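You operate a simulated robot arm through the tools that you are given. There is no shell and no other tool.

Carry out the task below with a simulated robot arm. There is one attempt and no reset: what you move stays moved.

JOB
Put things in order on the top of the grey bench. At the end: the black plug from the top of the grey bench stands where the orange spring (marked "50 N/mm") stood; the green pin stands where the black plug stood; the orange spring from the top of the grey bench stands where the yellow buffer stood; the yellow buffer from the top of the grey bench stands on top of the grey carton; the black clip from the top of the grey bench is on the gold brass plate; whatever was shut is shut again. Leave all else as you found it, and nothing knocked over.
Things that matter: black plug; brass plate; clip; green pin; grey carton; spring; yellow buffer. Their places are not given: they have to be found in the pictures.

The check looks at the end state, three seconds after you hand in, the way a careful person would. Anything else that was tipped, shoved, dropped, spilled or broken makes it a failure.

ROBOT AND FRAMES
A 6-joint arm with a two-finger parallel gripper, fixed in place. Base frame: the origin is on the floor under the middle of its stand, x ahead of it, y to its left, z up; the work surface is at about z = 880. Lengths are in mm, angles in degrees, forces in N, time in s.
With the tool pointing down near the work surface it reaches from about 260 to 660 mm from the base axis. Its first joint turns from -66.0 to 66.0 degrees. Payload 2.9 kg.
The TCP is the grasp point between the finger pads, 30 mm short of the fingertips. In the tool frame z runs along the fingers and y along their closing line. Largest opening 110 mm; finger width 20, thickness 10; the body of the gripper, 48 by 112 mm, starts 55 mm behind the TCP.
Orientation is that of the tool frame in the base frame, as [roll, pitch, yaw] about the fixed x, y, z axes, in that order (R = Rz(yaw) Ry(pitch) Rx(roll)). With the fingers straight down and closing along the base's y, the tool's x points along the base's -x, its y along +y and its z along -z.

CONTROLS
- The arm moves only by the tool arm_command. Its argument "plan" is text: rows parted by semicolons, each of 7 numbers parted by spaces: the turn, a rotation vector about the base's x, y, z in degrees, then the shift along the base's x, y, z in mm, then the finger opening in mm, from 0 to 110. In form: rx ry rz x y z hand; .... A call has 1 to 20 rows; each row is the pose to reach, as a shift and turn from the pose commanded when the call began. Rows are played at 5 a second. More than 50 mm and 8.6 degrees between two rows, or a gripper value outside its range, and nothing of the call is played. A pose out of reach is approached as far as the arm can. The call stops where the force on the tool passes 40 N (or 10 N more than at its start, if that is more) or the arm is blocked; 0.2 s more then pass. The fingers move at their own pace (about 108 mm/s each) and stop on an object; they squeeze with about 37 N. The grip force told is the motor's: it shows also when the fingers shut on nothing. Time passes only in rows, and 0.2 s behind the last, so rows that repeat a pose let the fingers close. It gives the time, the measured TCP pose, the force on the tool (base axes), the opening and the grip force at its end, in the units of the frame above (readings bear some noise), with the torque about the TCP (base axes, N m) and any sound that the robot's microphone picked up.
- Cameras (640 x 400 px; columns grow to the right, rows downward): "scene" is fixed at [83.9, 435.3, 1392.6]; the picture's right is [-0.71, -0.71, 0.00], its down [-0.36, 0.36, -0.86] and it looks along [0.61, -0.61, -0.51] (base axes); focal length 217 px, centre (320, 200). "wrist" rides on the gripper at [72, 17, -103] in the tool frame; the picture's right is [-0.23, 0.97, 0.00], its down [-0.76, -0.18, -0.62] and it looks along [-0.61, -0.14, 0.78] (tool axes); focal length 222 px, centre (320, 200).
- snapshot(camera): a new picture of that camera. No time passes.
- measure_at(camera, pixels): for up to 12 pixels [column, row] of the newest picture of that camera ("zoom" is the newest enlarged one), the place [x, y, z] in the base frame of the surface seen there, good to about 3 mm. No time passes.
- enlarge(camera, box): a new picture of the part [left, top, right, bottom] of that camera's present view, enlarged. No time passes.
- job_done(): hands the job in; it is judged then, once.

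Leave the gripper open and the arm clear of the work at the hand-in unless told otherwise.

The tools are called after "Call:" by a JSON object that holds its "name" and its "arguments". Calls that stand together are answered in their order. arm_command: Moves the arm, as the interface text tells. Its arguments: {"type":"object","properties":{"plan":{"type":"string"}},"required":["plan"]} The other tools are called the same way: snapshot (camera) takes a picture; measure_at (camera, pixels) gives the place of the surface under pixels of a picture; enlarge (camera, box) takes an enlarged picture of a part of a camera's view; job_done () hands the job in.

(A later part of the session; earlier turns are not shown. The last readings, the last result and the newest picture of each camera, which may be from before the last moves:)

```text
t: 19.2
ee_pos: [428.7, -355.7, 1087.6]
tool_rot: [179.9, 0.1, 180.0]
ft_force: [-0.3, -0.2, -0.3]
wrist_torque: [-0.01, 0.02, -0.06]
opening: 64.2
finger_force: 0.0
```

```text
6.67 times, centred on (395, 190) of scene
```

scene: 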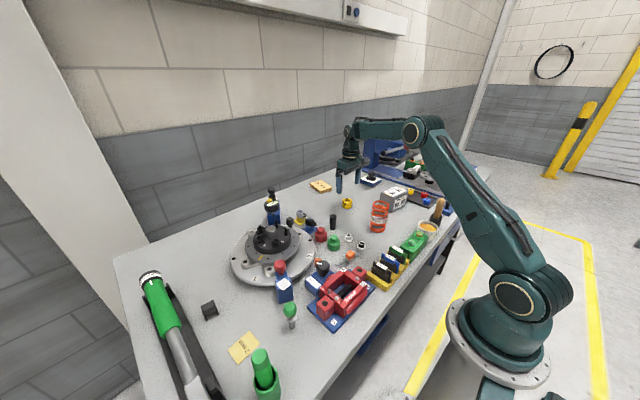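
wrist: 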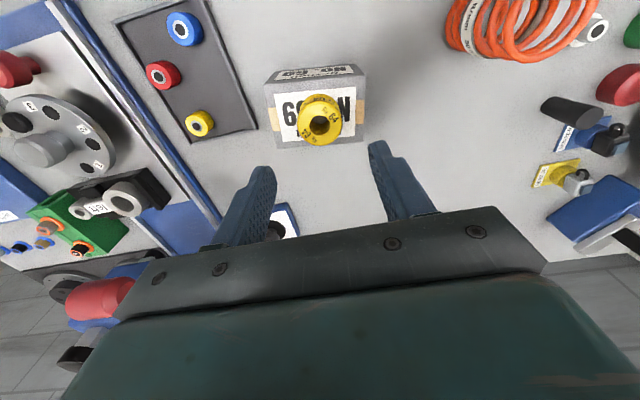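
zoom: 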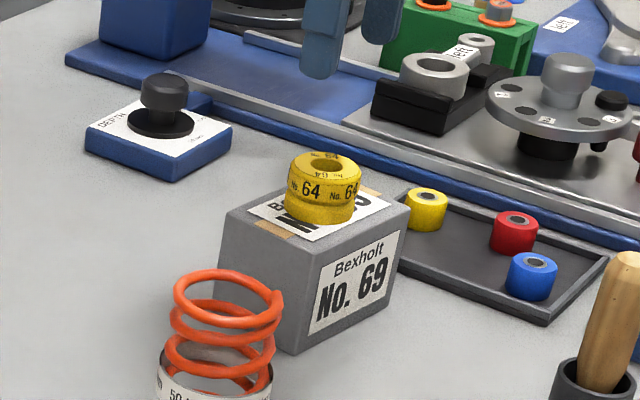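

The buffer stands upright on the carton, and nothing else has moved. Next is the spring. I will move above (388.5,-177.5) with the gripper fully open and look.

Call:
{"name": "arm_command", "arguments": {"plan": "0 0 0 -8 36 0 80; 0 0 0 -16 72 0 110; 0 0 0 -24 108 0 110; 0 0 0 -32 143 0 110; 0 0 0 -40 178 0 110; 0 0 0 -40 178 0 110"}}

Call:
{"name": "snapshot", "arguments": {"camera": "wrist"}}

Call:
{"name": "enlarge", "arguments": {"camera": "scene", "box": [350, 170, 410, 240]}}

```text
t: 20.6
ee_pos: [389.0, -176.6, 1089.3]
tool_rot: [180.0, 0.0, -180.0]
ft_force: [0.5, 0.3, 0.0]
wrist_torque: [0.0, 0.01, 0.0]
opening: 110.0
finger_force: 0.1
```

```text
taken
```

wrist: 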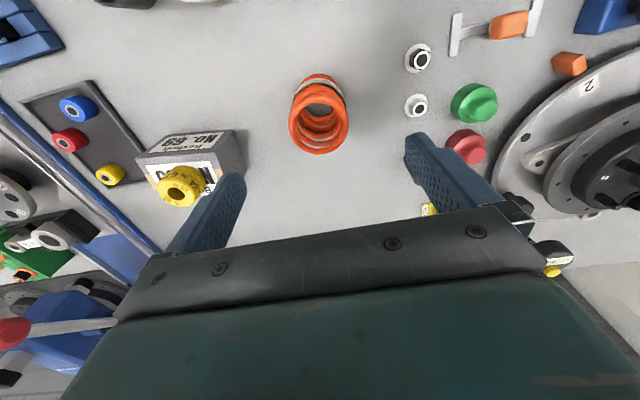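

```text
5.71 times, centred on (380, 205) of scene
```

zoom: 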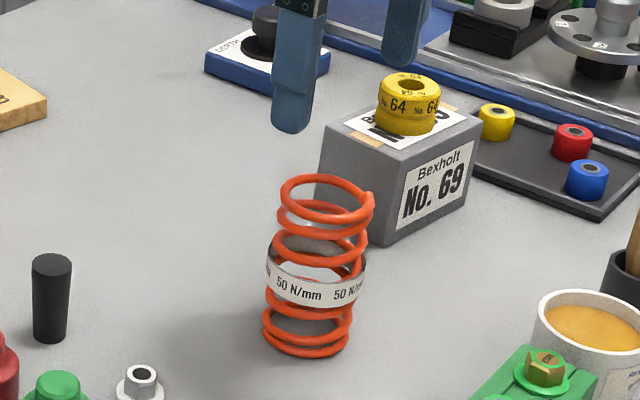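

The spring is at wrist (320,115). I will measure its top ring to refine the centre.

Call:
{"name": "enlarge", "arguments": {"camera": "wrist", "box": [280, 65, 360, 165]}}

```text
4.00 times, centred on (320, 115) of wrist
```

zoom: 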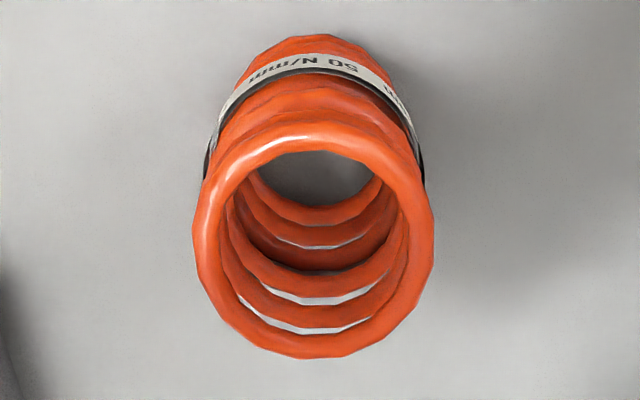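

Call:
{"name": "measure_at", "arguments": {"camera": "zoom", "pixels": [[203, 230], [427, 230], [315, 350], [312, 135], [240, 320], [395, 310], [320, 45], [215, 150], [415, 150], [230, 165], [400, 155]]}}

```text
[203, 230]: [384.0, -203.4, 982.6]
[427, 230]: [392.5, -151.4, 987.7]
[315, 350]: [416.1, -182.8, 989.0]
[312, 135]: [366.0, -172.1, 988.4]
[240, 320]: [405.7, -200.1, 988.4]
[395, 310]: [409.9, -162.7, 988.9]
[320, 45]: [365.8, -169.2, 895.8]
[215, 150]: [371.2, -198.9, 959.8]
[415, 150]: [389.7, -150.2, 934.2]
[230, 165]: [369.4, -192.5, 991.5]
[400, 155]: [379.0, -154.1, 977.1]
```

The spring's centre is confirmed at about (389,-177.4). I will go down to TCP z≈950, keeping the gripper body above the spring top, and close.

Call:
{"name": "arm_command", "arguments": {"plan": "0 0 0 0.5 0.3 -40 110; 0 0 0 0.5 0.3 -75 110; 0 0 0 0.5 0.3 -105 110; 0 0 0 0.5 0.3 -125 110; 0 0 0 0.5 0.3 -138 110; 0 0 0 0.5 0.3 -138 110; 0 0 0 0.5 0.3 -138 70; 0 0 0 0.5 0.3 -138 45; 0 0 0 0.5 0.3 -138 45; 0 0 0 0.5 0.3 -138 45"}}

Call:
{"name": "snapshot", "arguments": {"camera": "wrist"}}

Call:
{"name": "enlarge", "arguments": {"camera": "scene", "box": [350, 170, 410, 240]}}

```text
t: 22.8
ee_pos: [390.3, -178.3, 950.8]
tool_rot: [179.9, 0.0, -180.0]
ft_force: [0.4, -0.5, -0.4]
wrist_torque: [0.0, -0.04, -0.01]
opening: 60.4
finger_force: 37.3
```

```text
taken
```

wrist: 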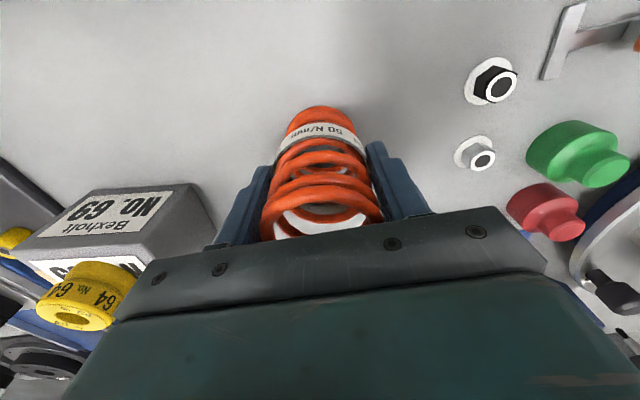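

```text
5.71 times, centred on (380, 205) of scene
```

zoom: 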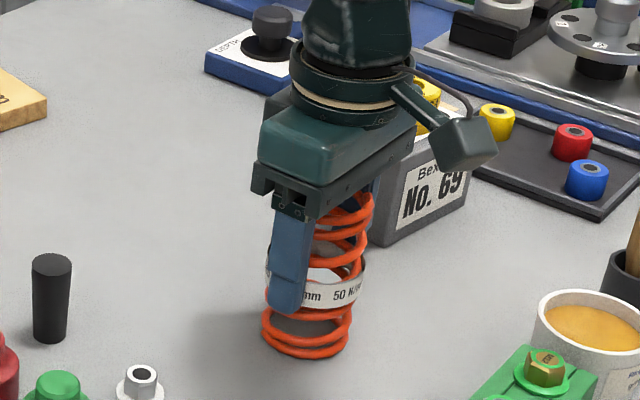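

The spring is gripped at 60 mm. I will lift it 60 mm, carry it to the buffer's old place (570,-219) and stop about 8 mm above the bench.

Call:
{"name": "arm_command", "arguments": {"plan": "0 0 0 0 0 10 45; 0 0 0 0 0 30 45; 0 0 0 0 0 60 45; 0 0 0 30 -7 60 45; 0 0 0 66 -15 60 45; 0 0 0 105 -24 60 45; 0 0 0 145 -33 60 45; 0 0 0 181 -41 60 45; 0 0 0 181 -41 60 45; 0 0 0 181 -41 35 45; 0 0 0 181 -41 18 45; 0 0 0 181 -41 8 45; 0 0 0 181 -41 8 45"}}

Call:
{"name": "snapshot", "arguments": {"camera": "wrist"}}

Call:
{"name": "enlarge", "arguments": {"camera": "scene", "box": [310, 160, 400, 230]}}

```text
t: 25.6
ee_pos: [571.0, -221.3, 956.2]
tool_rot: [-179.9, 0.0, 179.9]
ft_force: [-0.4, -0.3, -3.6]
wrist_torque: [-0.02, -0.02, -0.01]
opening: 60.1
finger_force: 37.0
```

```text
taken
```

wrist: 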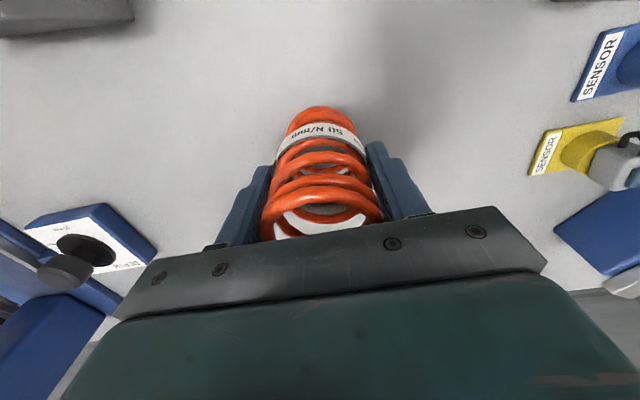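

```text
5.71 times, centred on (355, 195) of scene
```

zoom: 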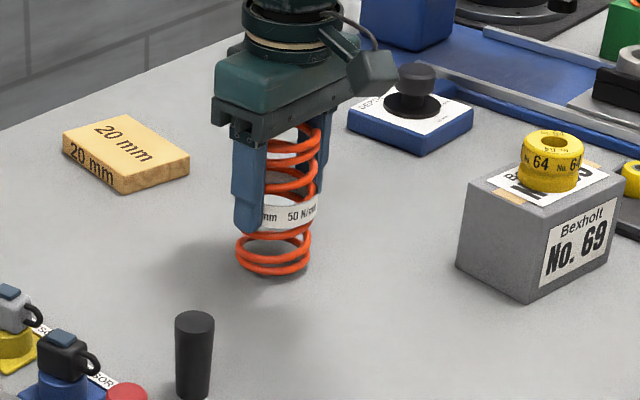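

The spring hangs upright over the buffer's old place. I will lower it in small steps and watch the force.

Call:
{"name": "arm_command", "arguments": {"plan": "0 0 0 0 0 -3 45; 0 0 0 0 0 -6 45; 0 0 0 0 0 -6 45"}}

```text
t: 26.4
ee_pos: [570.1, -219.2, 951.1]
tool_rot: [179.9, 0.1, -179.9]
ft_force: [-1.1, 0.3, -4.3]
wrist_torque: [-0.02, -0.02, -0.01]
opening: 60.1
finger_force: 37.5
```

Call:
{"name": "arm_command", "arguments": {"plan": "0 0 0 0 0 -1 45; 0 0 0 0 0 -1 45"}}

```text
t: 27.0
ee_pos: [570.4, -220.1, 950.5]
tool_rot: [180.0, 0.0, 179.9]
ft_force: [0.7, 0.6, -3.5]
wrist_torque: [0.0, 0.0, -0.01]
opening: 60.4
finger_force: 37.0
```

No contact yet: the force is still only the spring's weight, about -3.5 N. I will go another millimetre down.

Call:
{"name": "arm_command", "arguments": {"plan": "0 0 0 0 0 -1 45; 0 0 0 0 0 -1 45"}}

```text
t: 27.6
ee_pos: [569.5, -219.4, 949.3]
tool_rot: [180.0, 0.1, -179.9]
ft_force: [-0.3, 0.7, 3.4]
wrist_torque: [0.08, 0.17, -0.04]
opening: 60.3
finger_force: 36.8
```

The spring touches the bench (force went from -3.5 to +3.4 N). I will open the fingers and rise straight up.

Call:
{"name": "arm_command", "arguments": {"plan": "0 0 0 0 0 0 64; 0 0 0 0 0 0 80; 0 0 0 0 0 0 110; 0 0 0 0 0 0 110; 0 0 0 0 0 20 110; 0 0 0 0 0 60 110; 0 0 0 0 0 100 110; 0 0 0 0 0 130 110"}}

Call:
{"name": "snapshot", "arguments": {"camera": "wrist"}}

Call:
{"name": "snapshot", "arguments": {"camera": "scene"}}

Call:
{"name": "enlarge", "arguments": {"camera": "scene", "box": [310, 160, 400, 230]}}

```text
t: 29.4
ee_pos: [569.5, -220.6, 1082.4]
tool_rot: [180.0, 0.1, -180.0]
ft_force: [-0.6, -1.0, 0.1]
wrist_torque: [-0.02, -0.03, 0.03]
opening: 109.9
finger_force: 0.1
```

```text
taken
```

wrist: 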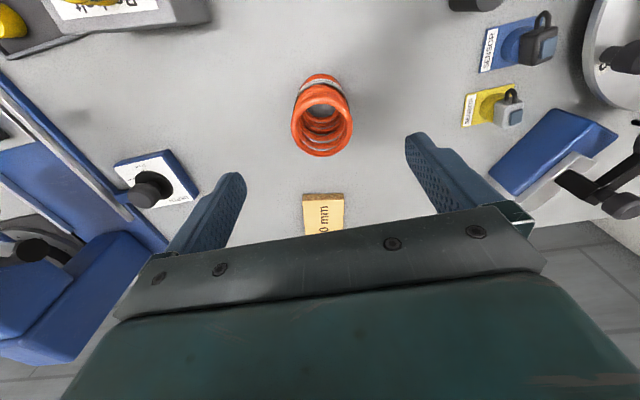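

```text
taken
```

scene: 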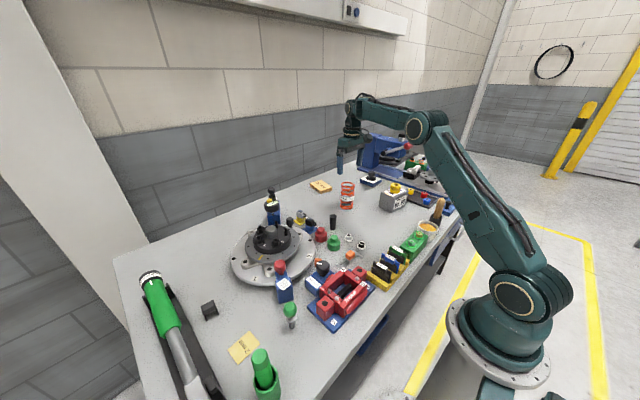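

```text
5.71 times, centred on (355, 195) of scene
```

zoom: 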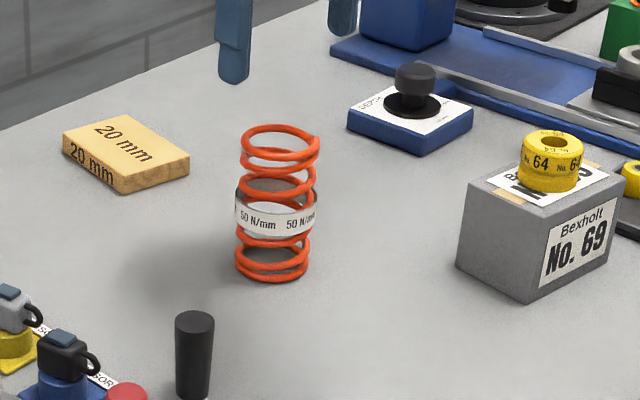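

The spring stands upright where the buffer stood. Next is the black plug. Its neighbours (the blue sensor card and the red cap) are close, so I will measure them to choose a finger direction and opening.

Call:
{"name": "enlarge", "arguments": {"camera": "scene", "box": [285, 200, 365, 260]}}

```text
6.67 times, centred on (325, 230) of scene
```

zoom: 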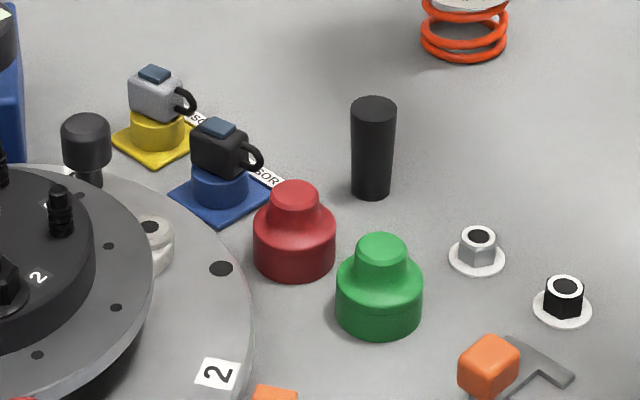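

The black cylinder looks slightly tapered, with the top wider than the bottom, like a rubber plug. I will measure its rims and neighbours.

Call:
{"name": "measure_at", "arguments": {"camera": "zoom", "pixels": [[353, 108], [394, 108], [374, 98], [374, 119], [353, 190], [388, 190], [370, 197], [283, 180], [262, 205], [334, 240], [295, 225], [310, 185]]}}

Call:
{"name": "enlarge", "arguments": {"camera": "wrist", "box": [400, 0, 560, 130]}}

```text
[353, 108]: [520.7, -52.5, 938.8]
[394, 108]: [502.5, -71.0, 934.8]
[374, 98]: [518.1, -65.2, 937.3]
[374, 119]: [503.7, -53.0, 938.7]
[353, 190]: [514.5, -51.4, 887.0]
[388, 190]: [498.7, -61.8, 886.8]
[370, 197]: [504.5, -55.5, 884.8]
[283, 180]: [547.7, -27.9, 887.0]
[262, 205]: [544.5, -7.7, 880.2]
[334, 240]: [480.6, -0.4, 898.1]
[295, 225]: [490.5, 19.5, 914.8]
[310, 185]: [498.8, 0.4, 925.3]
```

```text
3.08 times, centred on (480, 65) of wrist
```

zoom: 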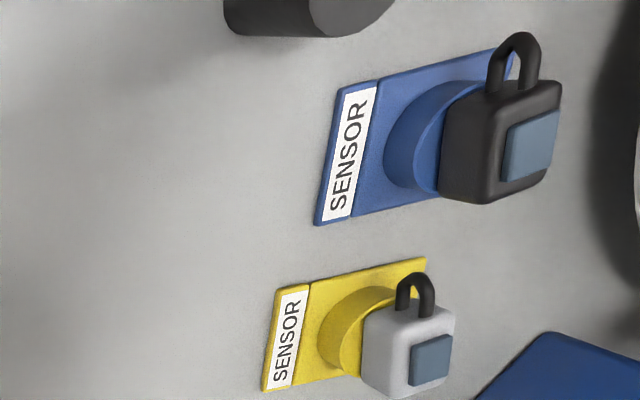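

The plug's centre is about (511,-60.5), with diameter about 26 at the top (z≈938). The red cap is at about (487,11) and the sensor card corner at about (548,-28). An opening of 60 mm along y leaves more than 10 mm of room. I will move above the plug and look.

Call:
{"name": "arm_command", "arguments": {"plan": "0 0 0 -12 32 0 90; 0 0 0 -24 64 0 60; 0 0 0 -36 96 0 60; 0 0 0 -48 128 0 60; 0 0 0 -58.5 158 0 60; 0 0 0 -58.5 158 -40 60; 0 0 0 -58.5 158 -75 60; 0 0 0 -58.5 158 -75 60"}}

Call:
{"name": "snapshot", "arguments": {"camera": "wrist"}}

Call:
{"name": "enlarge", "arguments": {"camera": "scene", "box": [295, 180, 375, 250]}}

```text
t: 31.2
ee_pos: [511.9, -64.2, 1003.8]
tool_rot: [-180.0, 0.0, -180.0]
ft_force: [0.5, -0.3, 0.1]
wrist_torque: [0.03, 0.03, -0.04]
opening: 59.7
finger_force: 0.0
```

```text
taken
```

wrist: 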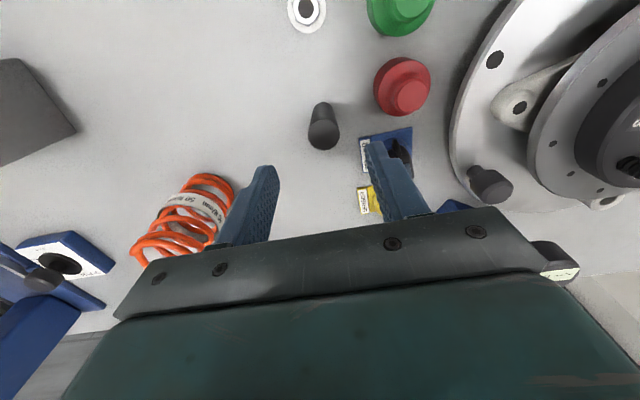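

```text
5.71 times, centred on (335, 215) of scene
```

zoom: 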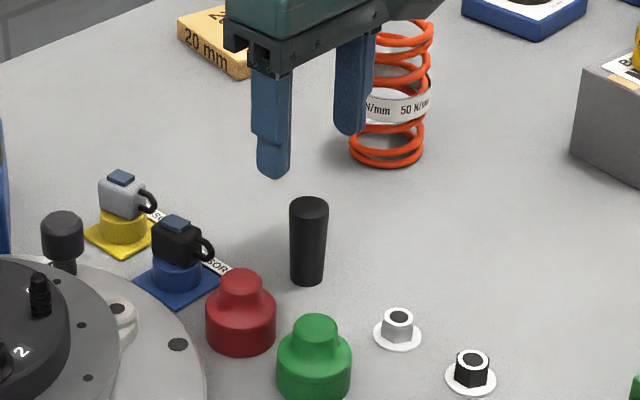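

I will re-read the pose with a null move and measure the plug's top in the wrist view (pixel 324,135).

Call:
{"name": "arm_command", "arguments": {"plan": "0 0 0 0 0 0 60"}}

Call:
{"name": "enlarge", "arguments": {"camera": "wrist", "box": [295, 90, 355, 160]}}

Call:
{"name": "measure_at", "arguments": {"camera": "wrist", "pixels": [[310, 136], [338, 136], [324, 147], [324, 124], [324, 136], [322, 108], [366, 140], [362, 172], [385, 105], [404, 90], [396, 60], [386, 125]]}}

```text
t: 31.6
ee_pos: [512.1, -64.3, 1004.5]
tool_rot: [180.0, -0.1, -180.0]
ft_force: [0.3, 0.3, -0.2]
wrist_torque: [0.0, -0.01, -0.03]
opening: 60.0
finger_force: 0.1
```

```text
5.71 times, centred on (325, 125) of wrist
```

zoom: 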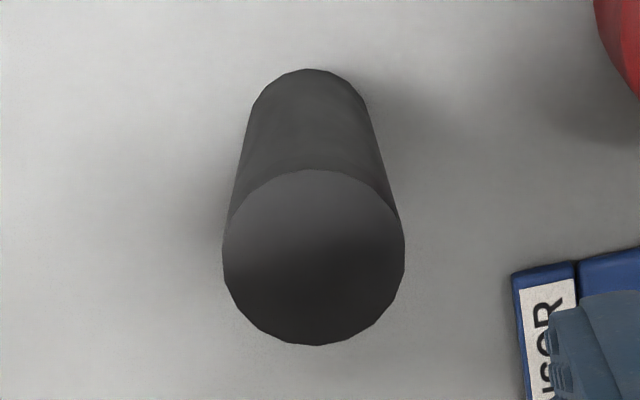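

```text
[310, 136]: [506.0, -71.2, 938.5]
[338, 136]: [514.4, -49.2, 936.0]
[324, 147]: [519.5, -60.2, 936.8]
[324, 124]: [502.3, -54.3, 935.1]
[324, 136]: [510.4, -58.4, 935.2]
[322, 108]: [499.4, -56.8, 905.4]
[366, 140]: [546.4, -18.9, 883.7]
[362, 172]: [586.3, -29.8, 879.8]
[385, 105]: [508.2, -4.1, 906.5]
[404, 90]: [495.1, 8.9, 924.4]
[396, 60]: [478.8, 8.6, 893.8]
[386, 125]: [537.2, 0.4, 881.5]
```

The pose reads y≈-64.2 twice, and the picture agrees: the plug is about 3–4 mm to the right of the tool axis. So I will trust the measured pose from here on. I will correct by (-1.5,+3.8), lower to z≈915 and close on the plug.

Call:
{"name": "arm_command", "arguments": {"plan": "0 0 0 -1.5 3.8 0 60; 0 0 0 -1.5 3.8 -30 60; 0 0 0 -1.5 3.8 -58 60; 0 0 0 -1.5 3.8 -77 60; 0 0 0 -1.5 3.8 -89 60; 0 0 0 -1.5 3.8 -89 60"}}

Call:
{"name": "snapshot", "arguments": {"camera": "wrist"}}

Call:
{"name": "enlarge", "arguments": {"camera": "scene", "box": [295, 180, 375, 250]}}

```text
t: 33.0
ee_pos: [509.8, -58.5, 916.2]
tool_rot: [179.9, -0.1, -180.0]
ft_force: [0.1, -1.1, -0.8]
wrist_torque: [0.01, -0.01, -0.01]
opening: 60.0
finger_force: 0.1
```

```text
taken
```

wrist: 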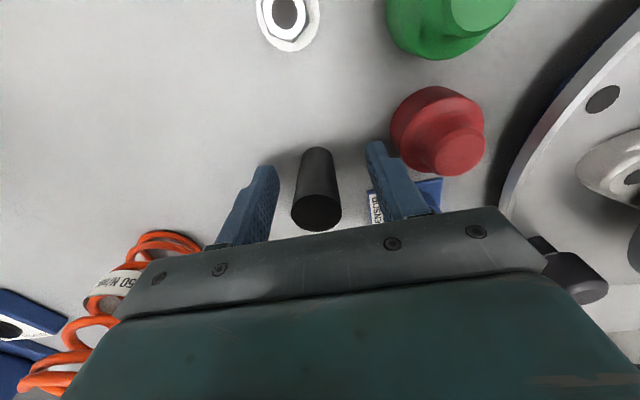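

```text
5.71 times, centred on (335, 215) of scene
```

zoom: 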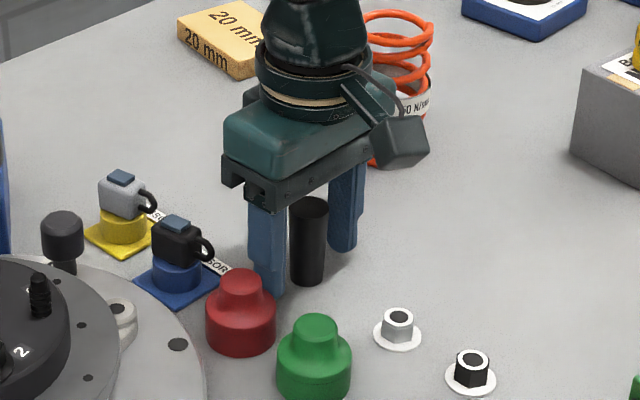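

The plug stands between the fingers, and the red cap and sensor are clear. I will close on it.

Call:
{"name": "arm_command", "arguments": {"plan": "0 0 0 0 0 0 40; 0 0 0 0 0 0 30; 0 0 0 0 0 0 15; 0 0 0 0 0 0 15; 0 0 0 0 0 0 15"}}

Call:
{"name": "snapshot", "arguments": {"camera": "wrist"}}

```text
t: 34.2
ee_pos: [508.4, -58.9, 915.8]
tool_rot: [-180.0, 0.0, -180.0]
ft_force: [-0.7, -0.4, 0.3]
wrist_torque: [0.02, 0.0, 0.01]
opening: 24.5
finger_force: 36.9
```

```text
taken
```

wrist: 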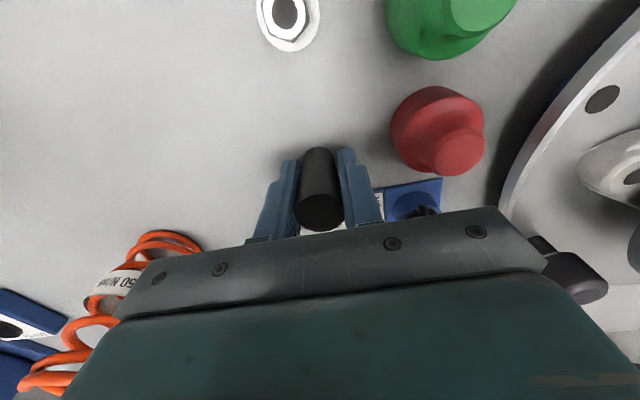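

The plug is gripped at 24.5 mm. I will lift it and look at the spot underneath.

Call:
{"name": "arm_command", "arguments": {"plan": "0 0 0 0 0 5 15; 0 0 0 0 0 20 15; 0 0 0 0 0 45 15; 0 0 0 0 0 80 15; 0 0 0 0 0 80 15"}}

Call:
{"name": "snapshot", "arguments": {"camera": "wrist"}}

Call:
{"name": "enlarge", "arguments": {"camera": "scene", "box": [295, 180, 375, 250]}}

```text
t: 35.4
ee_pos: [510.8, -58.8, 997.2]
tool_rot: [-179.9, 0.0, -180.0]
ft_force: [0.7, 0.3, -0.1]
wrist_torque: [0.04, -0.02, 0.05]
opening: 24.5
finger_force: 36.4
```

```text
taken
```

wrist: 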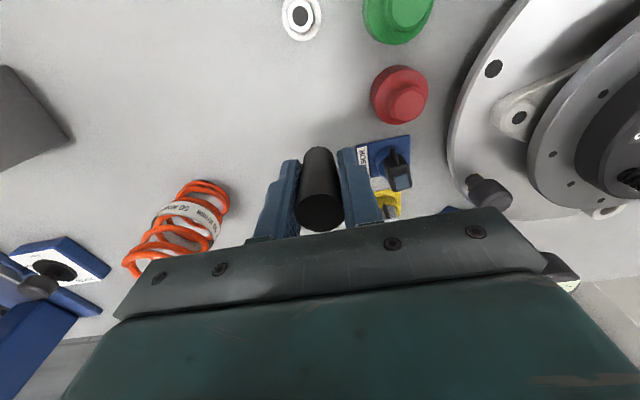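

```text
5.71 times, centred on (335, 215) of scene
```

zoom: 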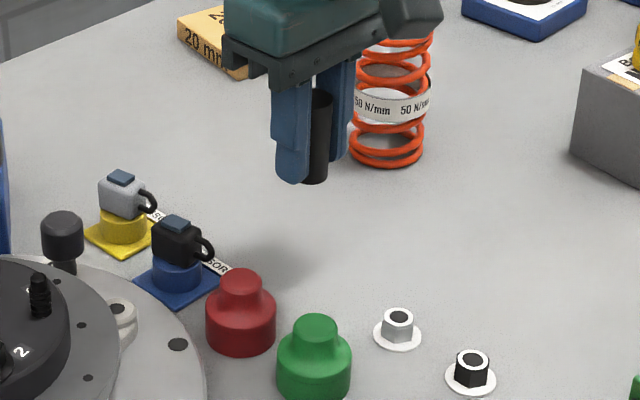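

The plug is lifted upright and there is no hole beneath it. I will carry it to the spring's old place (389,-177.4) and stop about 8 mm above the bench.

Call:
{"name": "arm_command", "arguments": {"plan": "0 0 0 -24 -24 0 15; 0 0 0 -48 -48 0 15; 0 0 0 -72 -72 0 15; 0 0 0 -97 -96 0 15; 0 0 0 -121 -120.7 0 15; 0 0 0 -121 -120.7 0 15; 0 0 0 -121 -120.7 -35 15; 0 0 0 -121 -120.7 -60 15; 0 0 0 -121 -120.7 -72 15; 0 0 0 -121 -120.7 -72 15"}}

Call:
{"name": "snapshot", "arguments": {"camera": "wrist"}}

Call:
{"name": "enlarge", "arguments": {"camera": "scene", "box": [340, 180, 420, 250]}}

```text
t: 37.6
ee_pos: [388.7, -179.4, 922.5]
tool_rot: [-179.9, -0.1, -180.0]
ft_force: [0.1, 0.0, -0.9]
wrist_torque: [0.0, 0.01, 0.05]
opening: 24.4
finger_force: 37.1
```

```text
taken
```

wrist: 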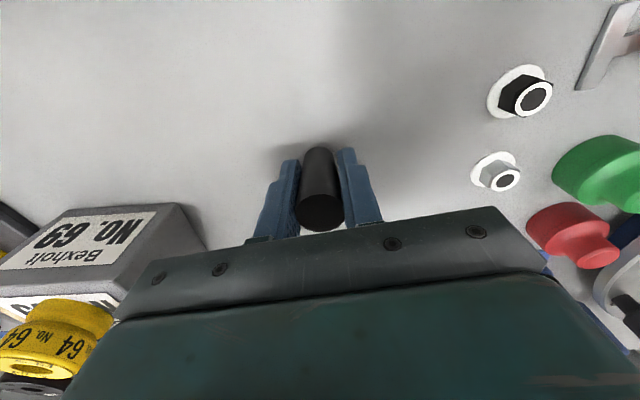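

```text
5.71 times, centred on (380, 215) of scene
```

zoom: 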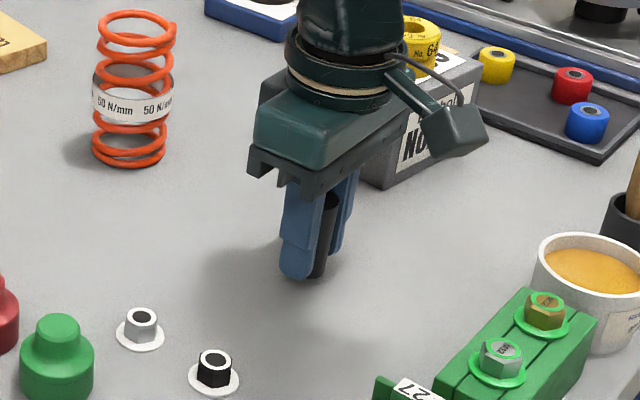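

I am at (388.7,-179.4), so I will correct +1.5 in y and lower to about 1–2 mm above contact.

Call:
{"name": "arm_command", "arguments": {"plan": "0 0 0 0 1.5 0 15; 0 0 0 0 1.5 -3 15; 0 0 0 0 1.5 -6 15; 0 0 0 0 1.5 -6 15"}}

```text
t: 38.6
ee_pos: [389.6, -175.8, 917.6]
tool_rot: [-180.0, 0.1, 179.9]
ft_force: [0.3, -0.4, -0.5]
wrist_torque: [-0.02, -0.01, 0.02]
opening: 24.6
finger_force: 36.8
```

Call:
{"name": "arm_command", "arguments": {"plan": "0 0 0 0 0 -1 15; 0 0 0 0 0 -1 15"}}

```text
t: 39.2
ee_pos: [389.6, -177.0, 917.1]
tool_rot: [-180.0, 0.0, -179.9]
ft_force: [0.3, -1.2, -0.2]
wrist_torque: [0.02, -0.02, -0.01]
opening: 24.7
finger_force: 37.0
```

No contact yet. I will go another millimetre down.

Call:
{"name": "arm_command", "arguments": {"plan": "0 0 0 0 0 -1 15; 0 0 0 0 0 -1 15"}}

```text
t: 39.8
ee_pos: [389.0, -176.0, 915.5]
tool_rot: [-180.0, 0.2, -180.0]
ft_force: [-1.6, 0.1, 7.5]
wrist_torque: [0.08, 0.04, 0.02]
opening: 24.3
finger_force: 37.1
```

Contact at 7.5 N. I will open and rise straight up.

Call:
{"name": "arm_command", "arguments": {"plan": "0 0 0 0 0 0 30; 0 0 0 0 0 0 50; 0 0 0 0 0 0 70; 0 0 0 0 0 0 70; 0 0 0 0 0 20 70; 0 0 0 0 0 60 70; 0 0 0 0 0 105 70; 0 0 0 0 0 150 70"}}

Call:
{"name": "snapshot", "arguments": {"camera": "wrist"}}

Call:
{"name": "enlarge", "arguments": {"camera": "scene", "box": [310, 180, 420, 250]}}

```text
t: 41.6
ee_pos: [388.0, -177.1, 1064.4]
tool_rot: [180.0, 0.0, -180.0]
ft_force: [-0.4, -0.6, -0.1]
wrist_torque: [0.04, -0.01, 0.02]
opening: 69.7
finger_force: 0.0
```

```text
taken
```

wrist: 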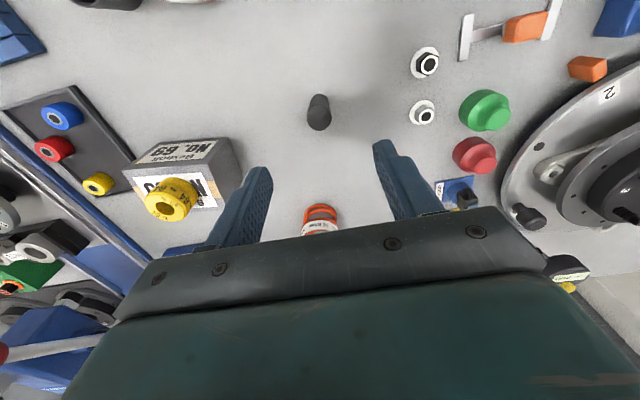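

```text
5.71 times, centred on (365, 215) of scene
```

zoom: 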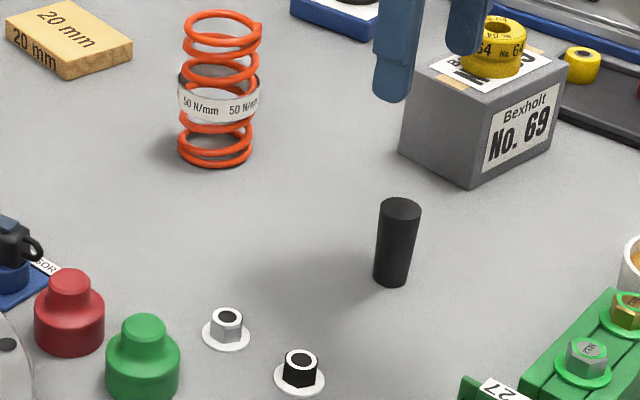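

The plug stands upright on the spring's old spot. Next is the green pin. I will rise and fly left to above (323,283) to look down on it.

Call:
{"name": "arm_command", "arguments": {"plan": "0 0 0 0 0 45 70; 0 0 0 0 10 85 70; 0 0 0 -6 55 85 70; 0 0 0 -12 100 85 70; 0 0 0 -18 145 85 70; 0 0 0 -24 190 85 70; 0 0 0 -30 235 85 70; 0 0 0 -36 280 85 70; 0 0 0 -42 325 85 70; 0 0 0 -49 370 85 70; 0 0 0 -56 415 85 70; 0 0 0 -65.5 459 85 70; 0 0 0 -65.5 459 60 70; 0 0 0 -65.5 459 35 70; 0 0 0 -65.5 459 35 70"}}

Call:
{"name": "snapshot", "arguments": {"camera": "wrist"}}

Call:
{"name": "snapshot", "arguments": {"camera": "scene"}}

```text
t: 44.8
ee_pos: [324.6, 282.6, 1098.3]
tool_rot: [180.0, -0.1, -180.0]
ft_force: [-0.2, -0.1, 0.2]
wrist_torque: [0.0, 0.01, -0.02]
opening: 70.0
finger_force: 0.1
```

```text
taken
```

wrist: 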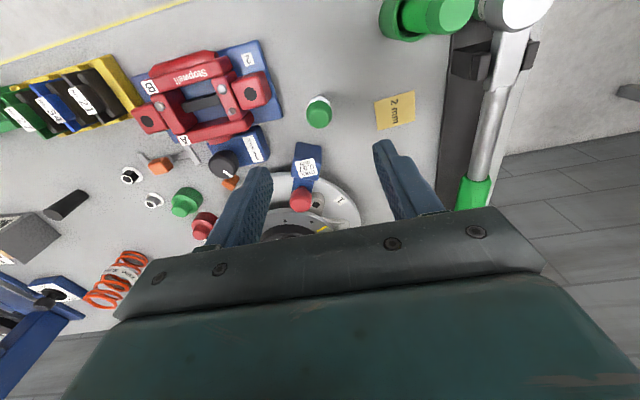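

```text
taken
```

scene: 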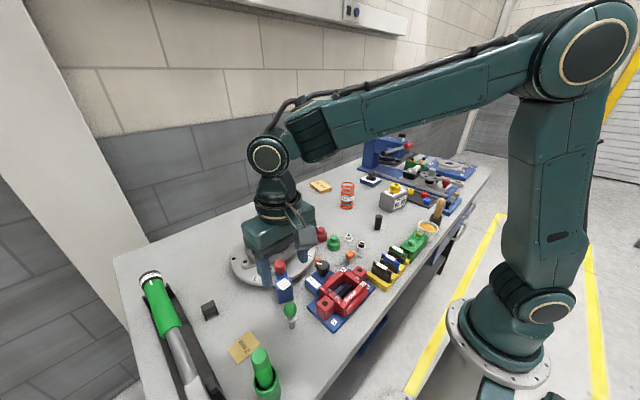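

The pin's head is at wrist (319,113). I will enlarge and measure the head, flange and stem.

Call:
{"name": "enlarge", "arguments": {"camera": "wrist", "box": [294, 85, 344, 140]}}

Call:
{"name": "enlarge", "arguments": {"camera": "scene", "box": [270, 290, 315, 340]}}

```text
7.27 times, centred on (319, 112) of wrist
```

zoom: 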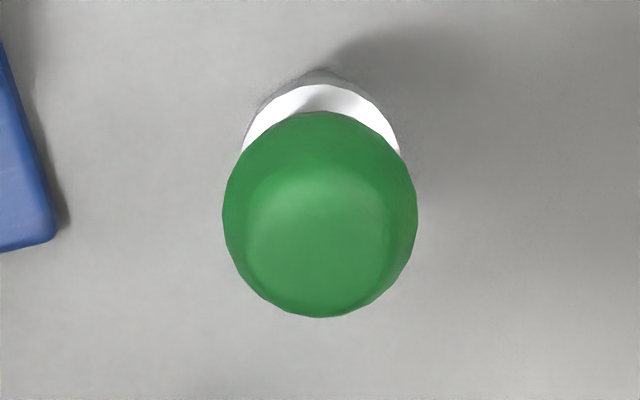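

```text
8.00 times, centred on (292, 315) of scene
```

zoom: 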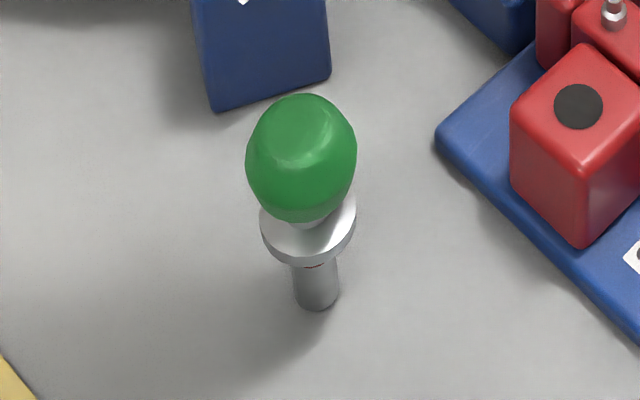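

It is a true pin with head, flange and stem, standing freely. I will measure points on it in this enlarged scene view.

Call:
{"name": "measure_at", "arguments": {"camera": "zoom", "pixels": [[252, 160], [350, 160], [300, 110], [300, 160], [300, 205], [266, 232], [350, 222], [310, 250], [299, 285], [335, 285], [316, 290], [318, 306]]}}

Call:
{"name": "measure_at", "arguments": {"camera": "wrist", "pixels": [[308, 113], [331, 113], [320, 125], [319, 104], [319, 116], [319, 98], [312, 100], [326, 100]]}}

Call:
{"name": "arm_command", "arguments": {"plan": "0 0 0 0 0 0 70"}}

```text
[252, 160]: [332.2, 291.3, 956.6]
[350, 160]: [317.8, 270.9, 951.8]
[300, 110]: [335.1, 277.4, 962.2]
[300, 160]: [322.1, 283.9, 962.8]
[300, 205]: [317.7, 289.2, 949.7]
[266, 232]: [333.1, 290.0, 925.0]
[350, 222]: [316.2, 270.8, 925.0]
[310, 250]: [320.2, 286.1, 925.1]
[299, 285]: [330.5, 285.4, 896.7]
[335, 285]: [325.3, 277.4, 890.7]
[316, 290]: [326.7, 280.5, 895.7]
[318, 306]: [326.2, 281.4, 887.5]
```

```text
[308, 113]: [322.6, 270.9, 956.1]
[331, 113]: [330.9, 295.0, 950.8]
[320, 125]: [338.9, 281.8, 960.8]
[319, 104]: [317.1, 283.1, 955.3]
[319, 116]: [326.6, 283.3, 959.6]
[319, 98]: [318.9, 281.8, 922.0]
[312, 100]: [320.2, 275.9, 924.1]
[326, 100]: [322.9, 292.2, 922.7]
```

```text
t: 45.2
ee_pos: [324.3, 283.0, 1099.1]
tool_rot: [180.0, 0.0, -180.0]
ft_force: [-0.1, -0.2, 0.5]
wrist_torque: [-0.03, 0.0, 0.03]
opening: 70.1
finger_force: 0.2
```

The pin's centre is about (327.5,281). The head is about 28 mm wide at z≈950, the flange is at z≈925 and the stem is 12 mm. I will check the neighbours (the blue "max 0.07" block and the Stopwell base) before going down with a 50 mm opening.

Call:
{"name": "measure_at", "arguments": {"camera": "wrist", "pixels": [[283, 118], [278, 98], [262, 90], [294, 148], [321, 148], [303, 150], [300, 190], [308, 165], [270, 130], [250, 100]]}}

```text
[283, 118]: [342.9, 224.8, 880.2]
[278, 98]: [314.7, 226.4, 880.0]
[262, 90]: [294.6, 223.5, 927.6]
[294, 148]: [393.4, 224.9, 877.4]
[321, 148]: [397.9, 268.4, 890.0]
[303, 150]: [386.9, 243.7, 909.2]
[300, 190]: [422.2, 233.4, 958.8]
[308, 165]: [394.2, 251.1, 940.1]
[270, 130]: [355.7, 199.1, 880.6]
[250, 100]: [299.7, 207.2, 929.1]
```

The clearances are good. I will lower to z≈1005, with the fingertips just above the head, to check alignment.

Call:
{"name": "arm_command", "arguments": {"plan": "0 0 0 3 -1.8 -30 50; 0 0 0 3 -1.8 -65 50; 0 0 0 3 -1.8 -93 50; 0 0 0 3 -1.8 -93 50"}}

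Call:
{"name": "snapshot", "arguments": {"camera": "wrist"}}

Call:
{"name": "enlarge", "arguments": {"camera": "wrist", "box": [270, 90, 370, 200]}}

Call:
{"name": "enlarge", "arguments": {"camera": "scene", "box": [260, 270, 325, 340]}}

```text
t: 46.2
ee_pos: [326.9, 280.5, 1008.5]
tool_rot: [180.0, 0.1, 180.0]
ft_force: [0.0, -0.2, -0.6]
wrist_torque: [-0.02, -0.02, -0.01]
opening: 50.2
finger_force: 0.1
```

```text
taken
```

wrist: 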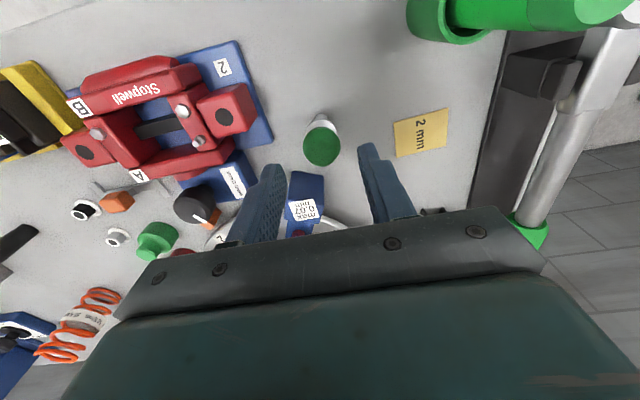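

```text
3.64 times, centred on (320, 145) of wrist
```

zoom: 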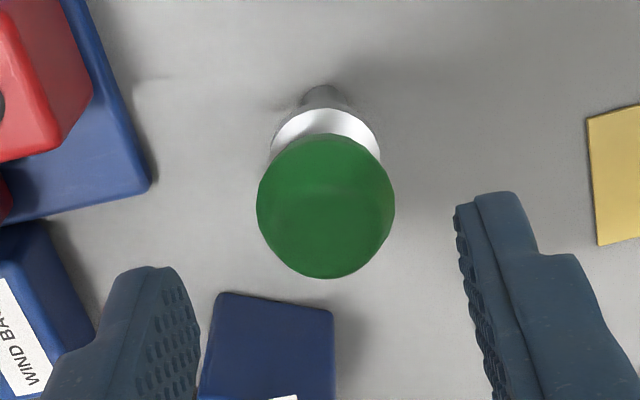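

```text
5.71 times, centred on (292, 305) of scene
```

zoom: 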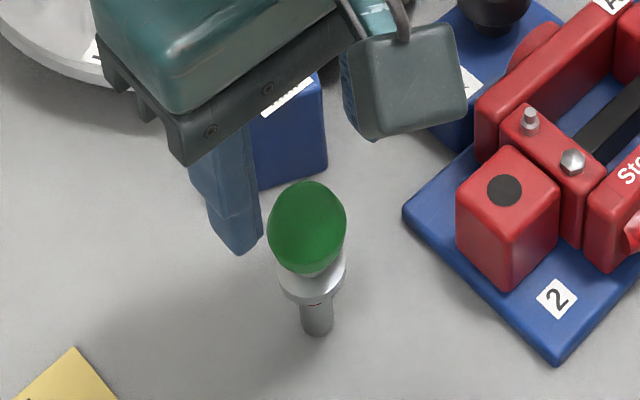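

The pin head is centred within about 1 mm. I will correct by +1 mm in y, lower to z≈945 and close on the head.

Call:
{"name": "arm_command", "arguments": {"plan": "0 0 0 0.5 1 -20 50; 0 0 0 0.5 1 -40 50; 0 0 0 0.5 1 -55 50; 0 0 0 0.5 1 -63 50; 0 0 0 0.5 1 -63 50; 0 0 0 0.5 1 -63 38; 0 0 0 0.5 1 -63 32; 0 0 0 0.5 1 -63 20; 0 0 0 0.5 1 -63 20; 0 0 0 0.5 1 -63 20"}}

Call:
{"name": "snapshot", "arguments": {"camera": "wrist"}}

Call:
{"name": "enlarge", "arguments": {"camera": "scene", "box": [260, 270, 325, 340]}}

```text
t: 48.4
ee_pos: [325.7, 281.3, 944.6]
tool_rot: [-180.0, 0.1, 180.0]
ft_force: [0.9, 0.0, -0.2]
wrist_torque: [0.03, -0.03, 0.0]
opening: 29.0
finger_force: 36.6
```

```text
taken
```

wrist: 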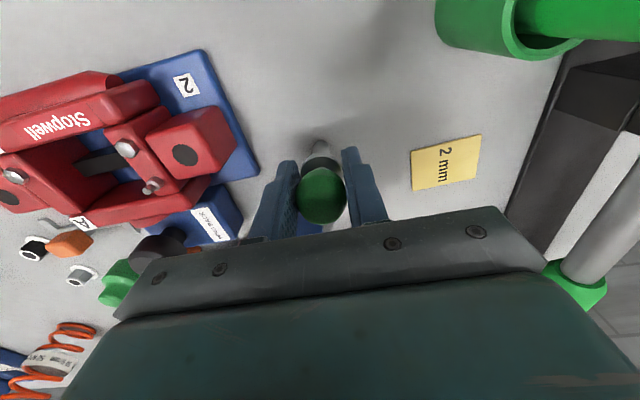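

```text
5.71 times, centred on (292, 305) of scene
```

zoom: 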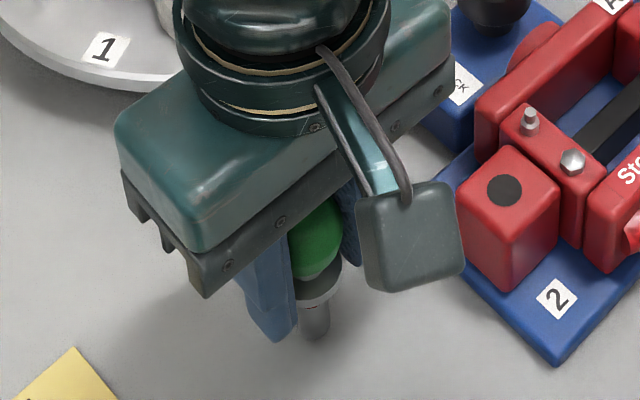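

The pin is gripped by its head at 29.0 mm. I will lift it slowly and look at it before travelling.

Call:
{"name": "arm_command", "arguments": {"plan": "0 0 0 0 0 3 20; 0 0 0 0 0 15 20; 0 0 0 0 0 40 20; 0 0 0 0 0 75 20; 0 0 0 0 0 115 20; 0 0 0 0 0 155 20; 0 0 0 0 0 155 20"}}

Call:
{"name": "snapshot", "arguments": {"camera": "wrist"}}

Call:
{"name": "enlarge", "arguments": {"camera": "scene", "box": [240, 210, 320, 290]}}

```text
t: 50.0
ee_pos: [326.6, 281.5, 1098.4]
tool_rot: [-180.0, 0.0, 180.0]
ft_force: [-0.5, 0.4, -0.1]
wrist_torque: [0.0, 0.04, 0.02]
opening: 29.0
finger_force: 37.4
```

```text
taken
```

wrist: 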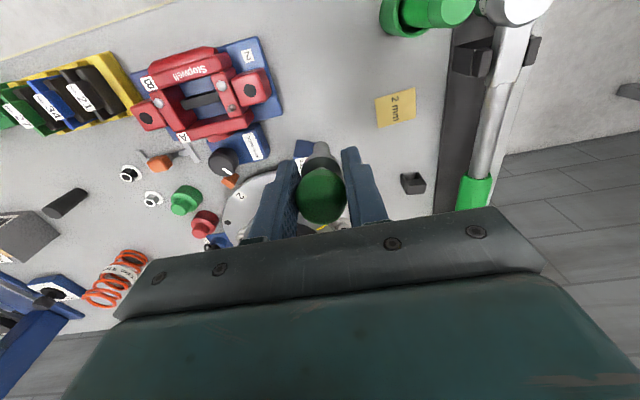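

```text
5.00 times, centred on (280, 250) of scene
```

zoom: 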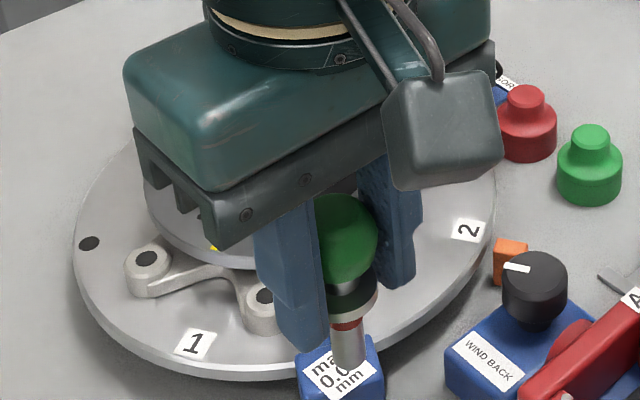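

The pin is lifted and hangs straight. I will carry it along x≈326 to y≈-58, then forward to x≈509, all at z≈1100.

Call:
{"name": "arm_command", "arguments": {"plan": "0 0 0 0 -15 0 20; 0 0 0 0 -45 0 20; 0 0 0 0 -82 0 20; 0 0 0 0 -122 0 20; 0 0 0 0 -162 0 20; 0 0 0 0 -202 0 20; 0 0 0 0 -242 0 20; 0 0 0 5 -282 0 20; 0 0 0 20 -318 0 20; 0 0 0 50 -340 0 20; 0 0 0 88 -340 0 20; 0 0 0 125 -340 0 20; 0 0 0 160 -340 0 20; 0 0 0 182 -340 0 20; 0 0 0 182 -340 0 20; 0 0 0 182 -340 -30 20; 0 0 0 182 -340 -60 20; 0 0 0 182 -340 -85 20; 0 0 0 182 -340 -85 20"}}

Call:
{"name": "snapshot", "arguments": {"camera": "wrist"}}

Call:
{"name": "enlarge", "arguments": {"camera": "scene", "box": [295, 170, 375, 250]}}

```text
t: 54.0
ee_pos: [507.5, -60.6, 1013.6]
tool_rot: [-179.9, 0.0, 180.0]
ft_force: [-0.3, 0.4, -0.1]
wrist_torque: [0.0, -0.03, 0.03]
opening: 29.2
finger_force: 37.1
```

```text
taken
```

wrist: 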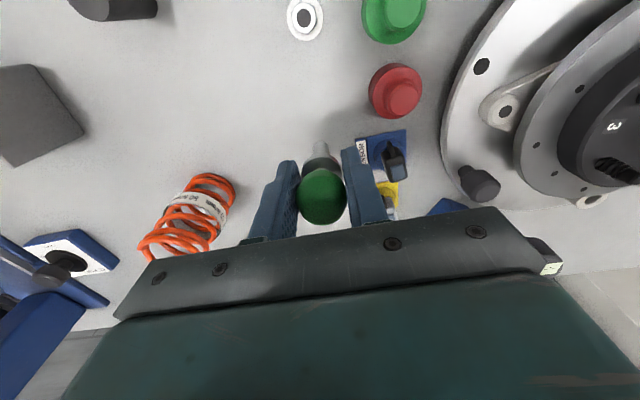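

```text
5.00 times, centred on (335, 210) of scene
```

zoom: 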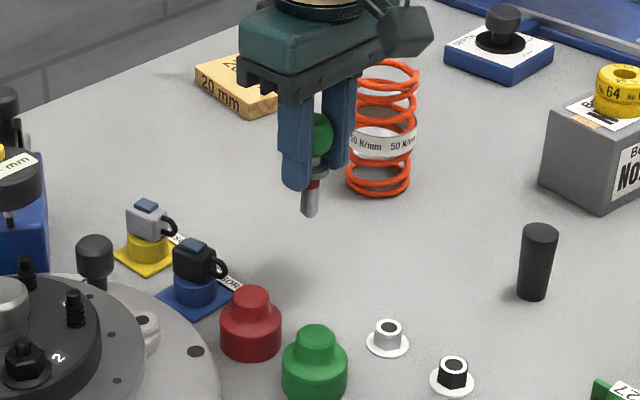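

I will check that the pin hangs vertical by enlarging it, and re-read the pose.

Call:
{"name": "enlarge", "arguments": {"camera": "scene", "box": [320, 185, 350, 220]}}

Call:
{"name": "arm_command", "arguments": {"plan": "0 0 0 0 0 0 20"}}

```text
11.43 times, centred on (335, 202) of scene
```

zoom: 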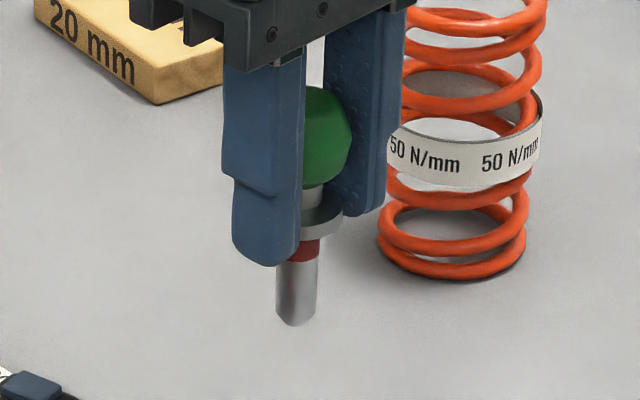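

```text
t: 54.4
ee_pos: [507.2, -59.4, 1013.6]
tool_rot: [-180.0, 0.1, 180.0]
ft_force: [-0.1, -0.4, -0.3]
wrist_torque: [0.04, 0.01, -0.04]
opening: 29.1
finger_force: 36.6
```

The stem hangs vertical and has a chamfered tip. I will measure the stem to see exactly where the pin is above the bench.

Call:
{"name": "measure_at", "arguments": {"camera": "zoom", "pixels": [[297, 270], [297, 290], [297, 310], [282, 285], [312, 285], [330, 220], [335, 150]]}}

```text
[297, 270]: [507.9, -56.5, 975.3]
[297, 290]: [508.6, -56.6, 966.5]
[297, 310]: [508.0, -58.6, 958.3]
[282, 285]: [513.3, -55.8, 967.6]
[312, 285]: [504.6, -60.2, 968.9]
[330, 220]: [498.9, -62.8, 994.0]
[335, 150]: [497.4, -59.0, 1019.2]
```

The stem's centre is at about (511.5,-61), within 1–2 mm of the plug's old place. I will lower to about 4 mm above contact.

Call:
{"name": "arm_command", "arguments": {"plan": "0 0 0 -0.5 0.5 -20 20; 0 0 0 -0.5 0.5 -40 20; 0 0 0 -0.5 0.5 -55 20; 0 0 0 -0.5 0.5 -64 20; 0 0 0 -0.5 0.5 -64 20"}}

Call:
{"name": "enlarge", "arguments": {"camera": "scene", "box": [310, 195, 360, 245]}}

```text
t: 55.6
ee_pos: [508.8, -58.7, 950.5]
tool_rot: [180.0, -0.1, -180.0]
ft_force: [0.8, 0.4, -0.1]
wrist_torque: [0.02, 0.03, -0.01]
opening: 28.9
finger_force: 36.8
```

```text
8.00 times, centred on (335, 220) of scene
```

zoom: 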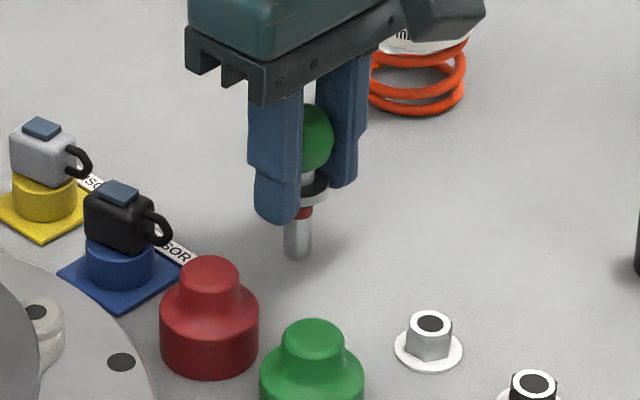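

The gap is about 6 mm, with contact expected at z≈945. I will lower 4 mm, then 1 mm at a time.

Call:
{"name": "arm_command", "arguments": {"plan": "0 0 0 0 0 -2 20; 0 0 0 0 0 -4 20; 0 0 0 0 0 -4 20"}}

Call:
{"name": "arm_command", "arguments": {"plan": "0 0 0 0 0 -1 20; 0 0 0 0 0 -1 20"}}

```text
t: 56.4
ee_pos: [508.4, -58.2, 946.5]
tool_rot: [179.9, -0.1, -179.9]
ft_force: [0.4, -0.4, -0.3]
wrist_torque: [-0.02, -0.02, -0.03]
opening: 29.1
finger_force: 36.7
```

```text
t: 57.0
ee_pos: [508.6, -58.3, 945.5]
tool_rot: [-180.0, 0.0, -180.0]
ft_force: [0.7, -0.1, -0.4]
wrist_torque: [0.0, 0.0, 0.02]
opening: 29.2
finger_force: 36.9
```

No contact yet at z≈945.5. I will go down in half-millimetre steps.

Call:
{"name": "arm_command", "arguments": {"plan": "0 0 0 0 0 -0.5 20; 0 0 0 0 0 -0.5 20"}}

Call:
{"name": "arm_command", "arguments": {"plan": "0 0 0 0 0 -0.5 20; 0 0 0 0 0 -0.5 20"}}

```text
t: 57.6
ee_pos: [508.2, -57.7, 944.1]
tool_rot: [180.0, 0.1, 180.0]
ft_force: [0.3, 0.2, -0.9]
wrist_torque: [0.01, -0.03, 0.05]
opening: 29.3
finger_force: 37.0
```

```text
t: 58.2
ee_pos: [507.8, -57.7, 943.4]
tool_rot: [180.0, 0.0, -180.0]
ft_force: [0.8, 0.5, -0.7]
wrist_torque: [0.02, 0.0, -0.01]
opening: 28.9
finger_force: 36.5
```

Still no contact. The average pose is (508.4,-58.1), so I will shift -1.5 mm in y and +0.5 in x while raised 1 mm, then continue down.

Call:
{"name": "arm_command", "arguments": {"plan": "0 0 0 0 0 1 20; 0 0 0 0.5 -1.5 1 20; 0 0 0 0.5 -1.5 0 20; 0 0 0 0.5 -1.5 -0.5 20; 0 0 0 0.5 -1.5 -0.5 20"}}

Call:
{"name": "arm_command", "arguments": {"plan": "0 0 0 0 0 -0.5 20; 0 0 0 0 0 -0.5 20"}}

```text
t: 59.4
ee_pos: [508.9, -59.1, 943.9]
tool_rot: [180.0, 0.0, -180.0]
ft_force: [0.4, 0.0, 2.5]
wrist_torque: [0.02, -0.01, 0.05]
opening: 29.2
finger_force: 37.2
```

```text
t: 60.0
ee_pos: [508.5, -60.3, 944.3]
tool_rot: [179.9, 0.1, 180.0]
ft_force: [-1.5, 0.8, 8.5]
wrist_torque: [0.03, 0.01, 0.02]
opening: 28.9
finger_force: 37.1
```

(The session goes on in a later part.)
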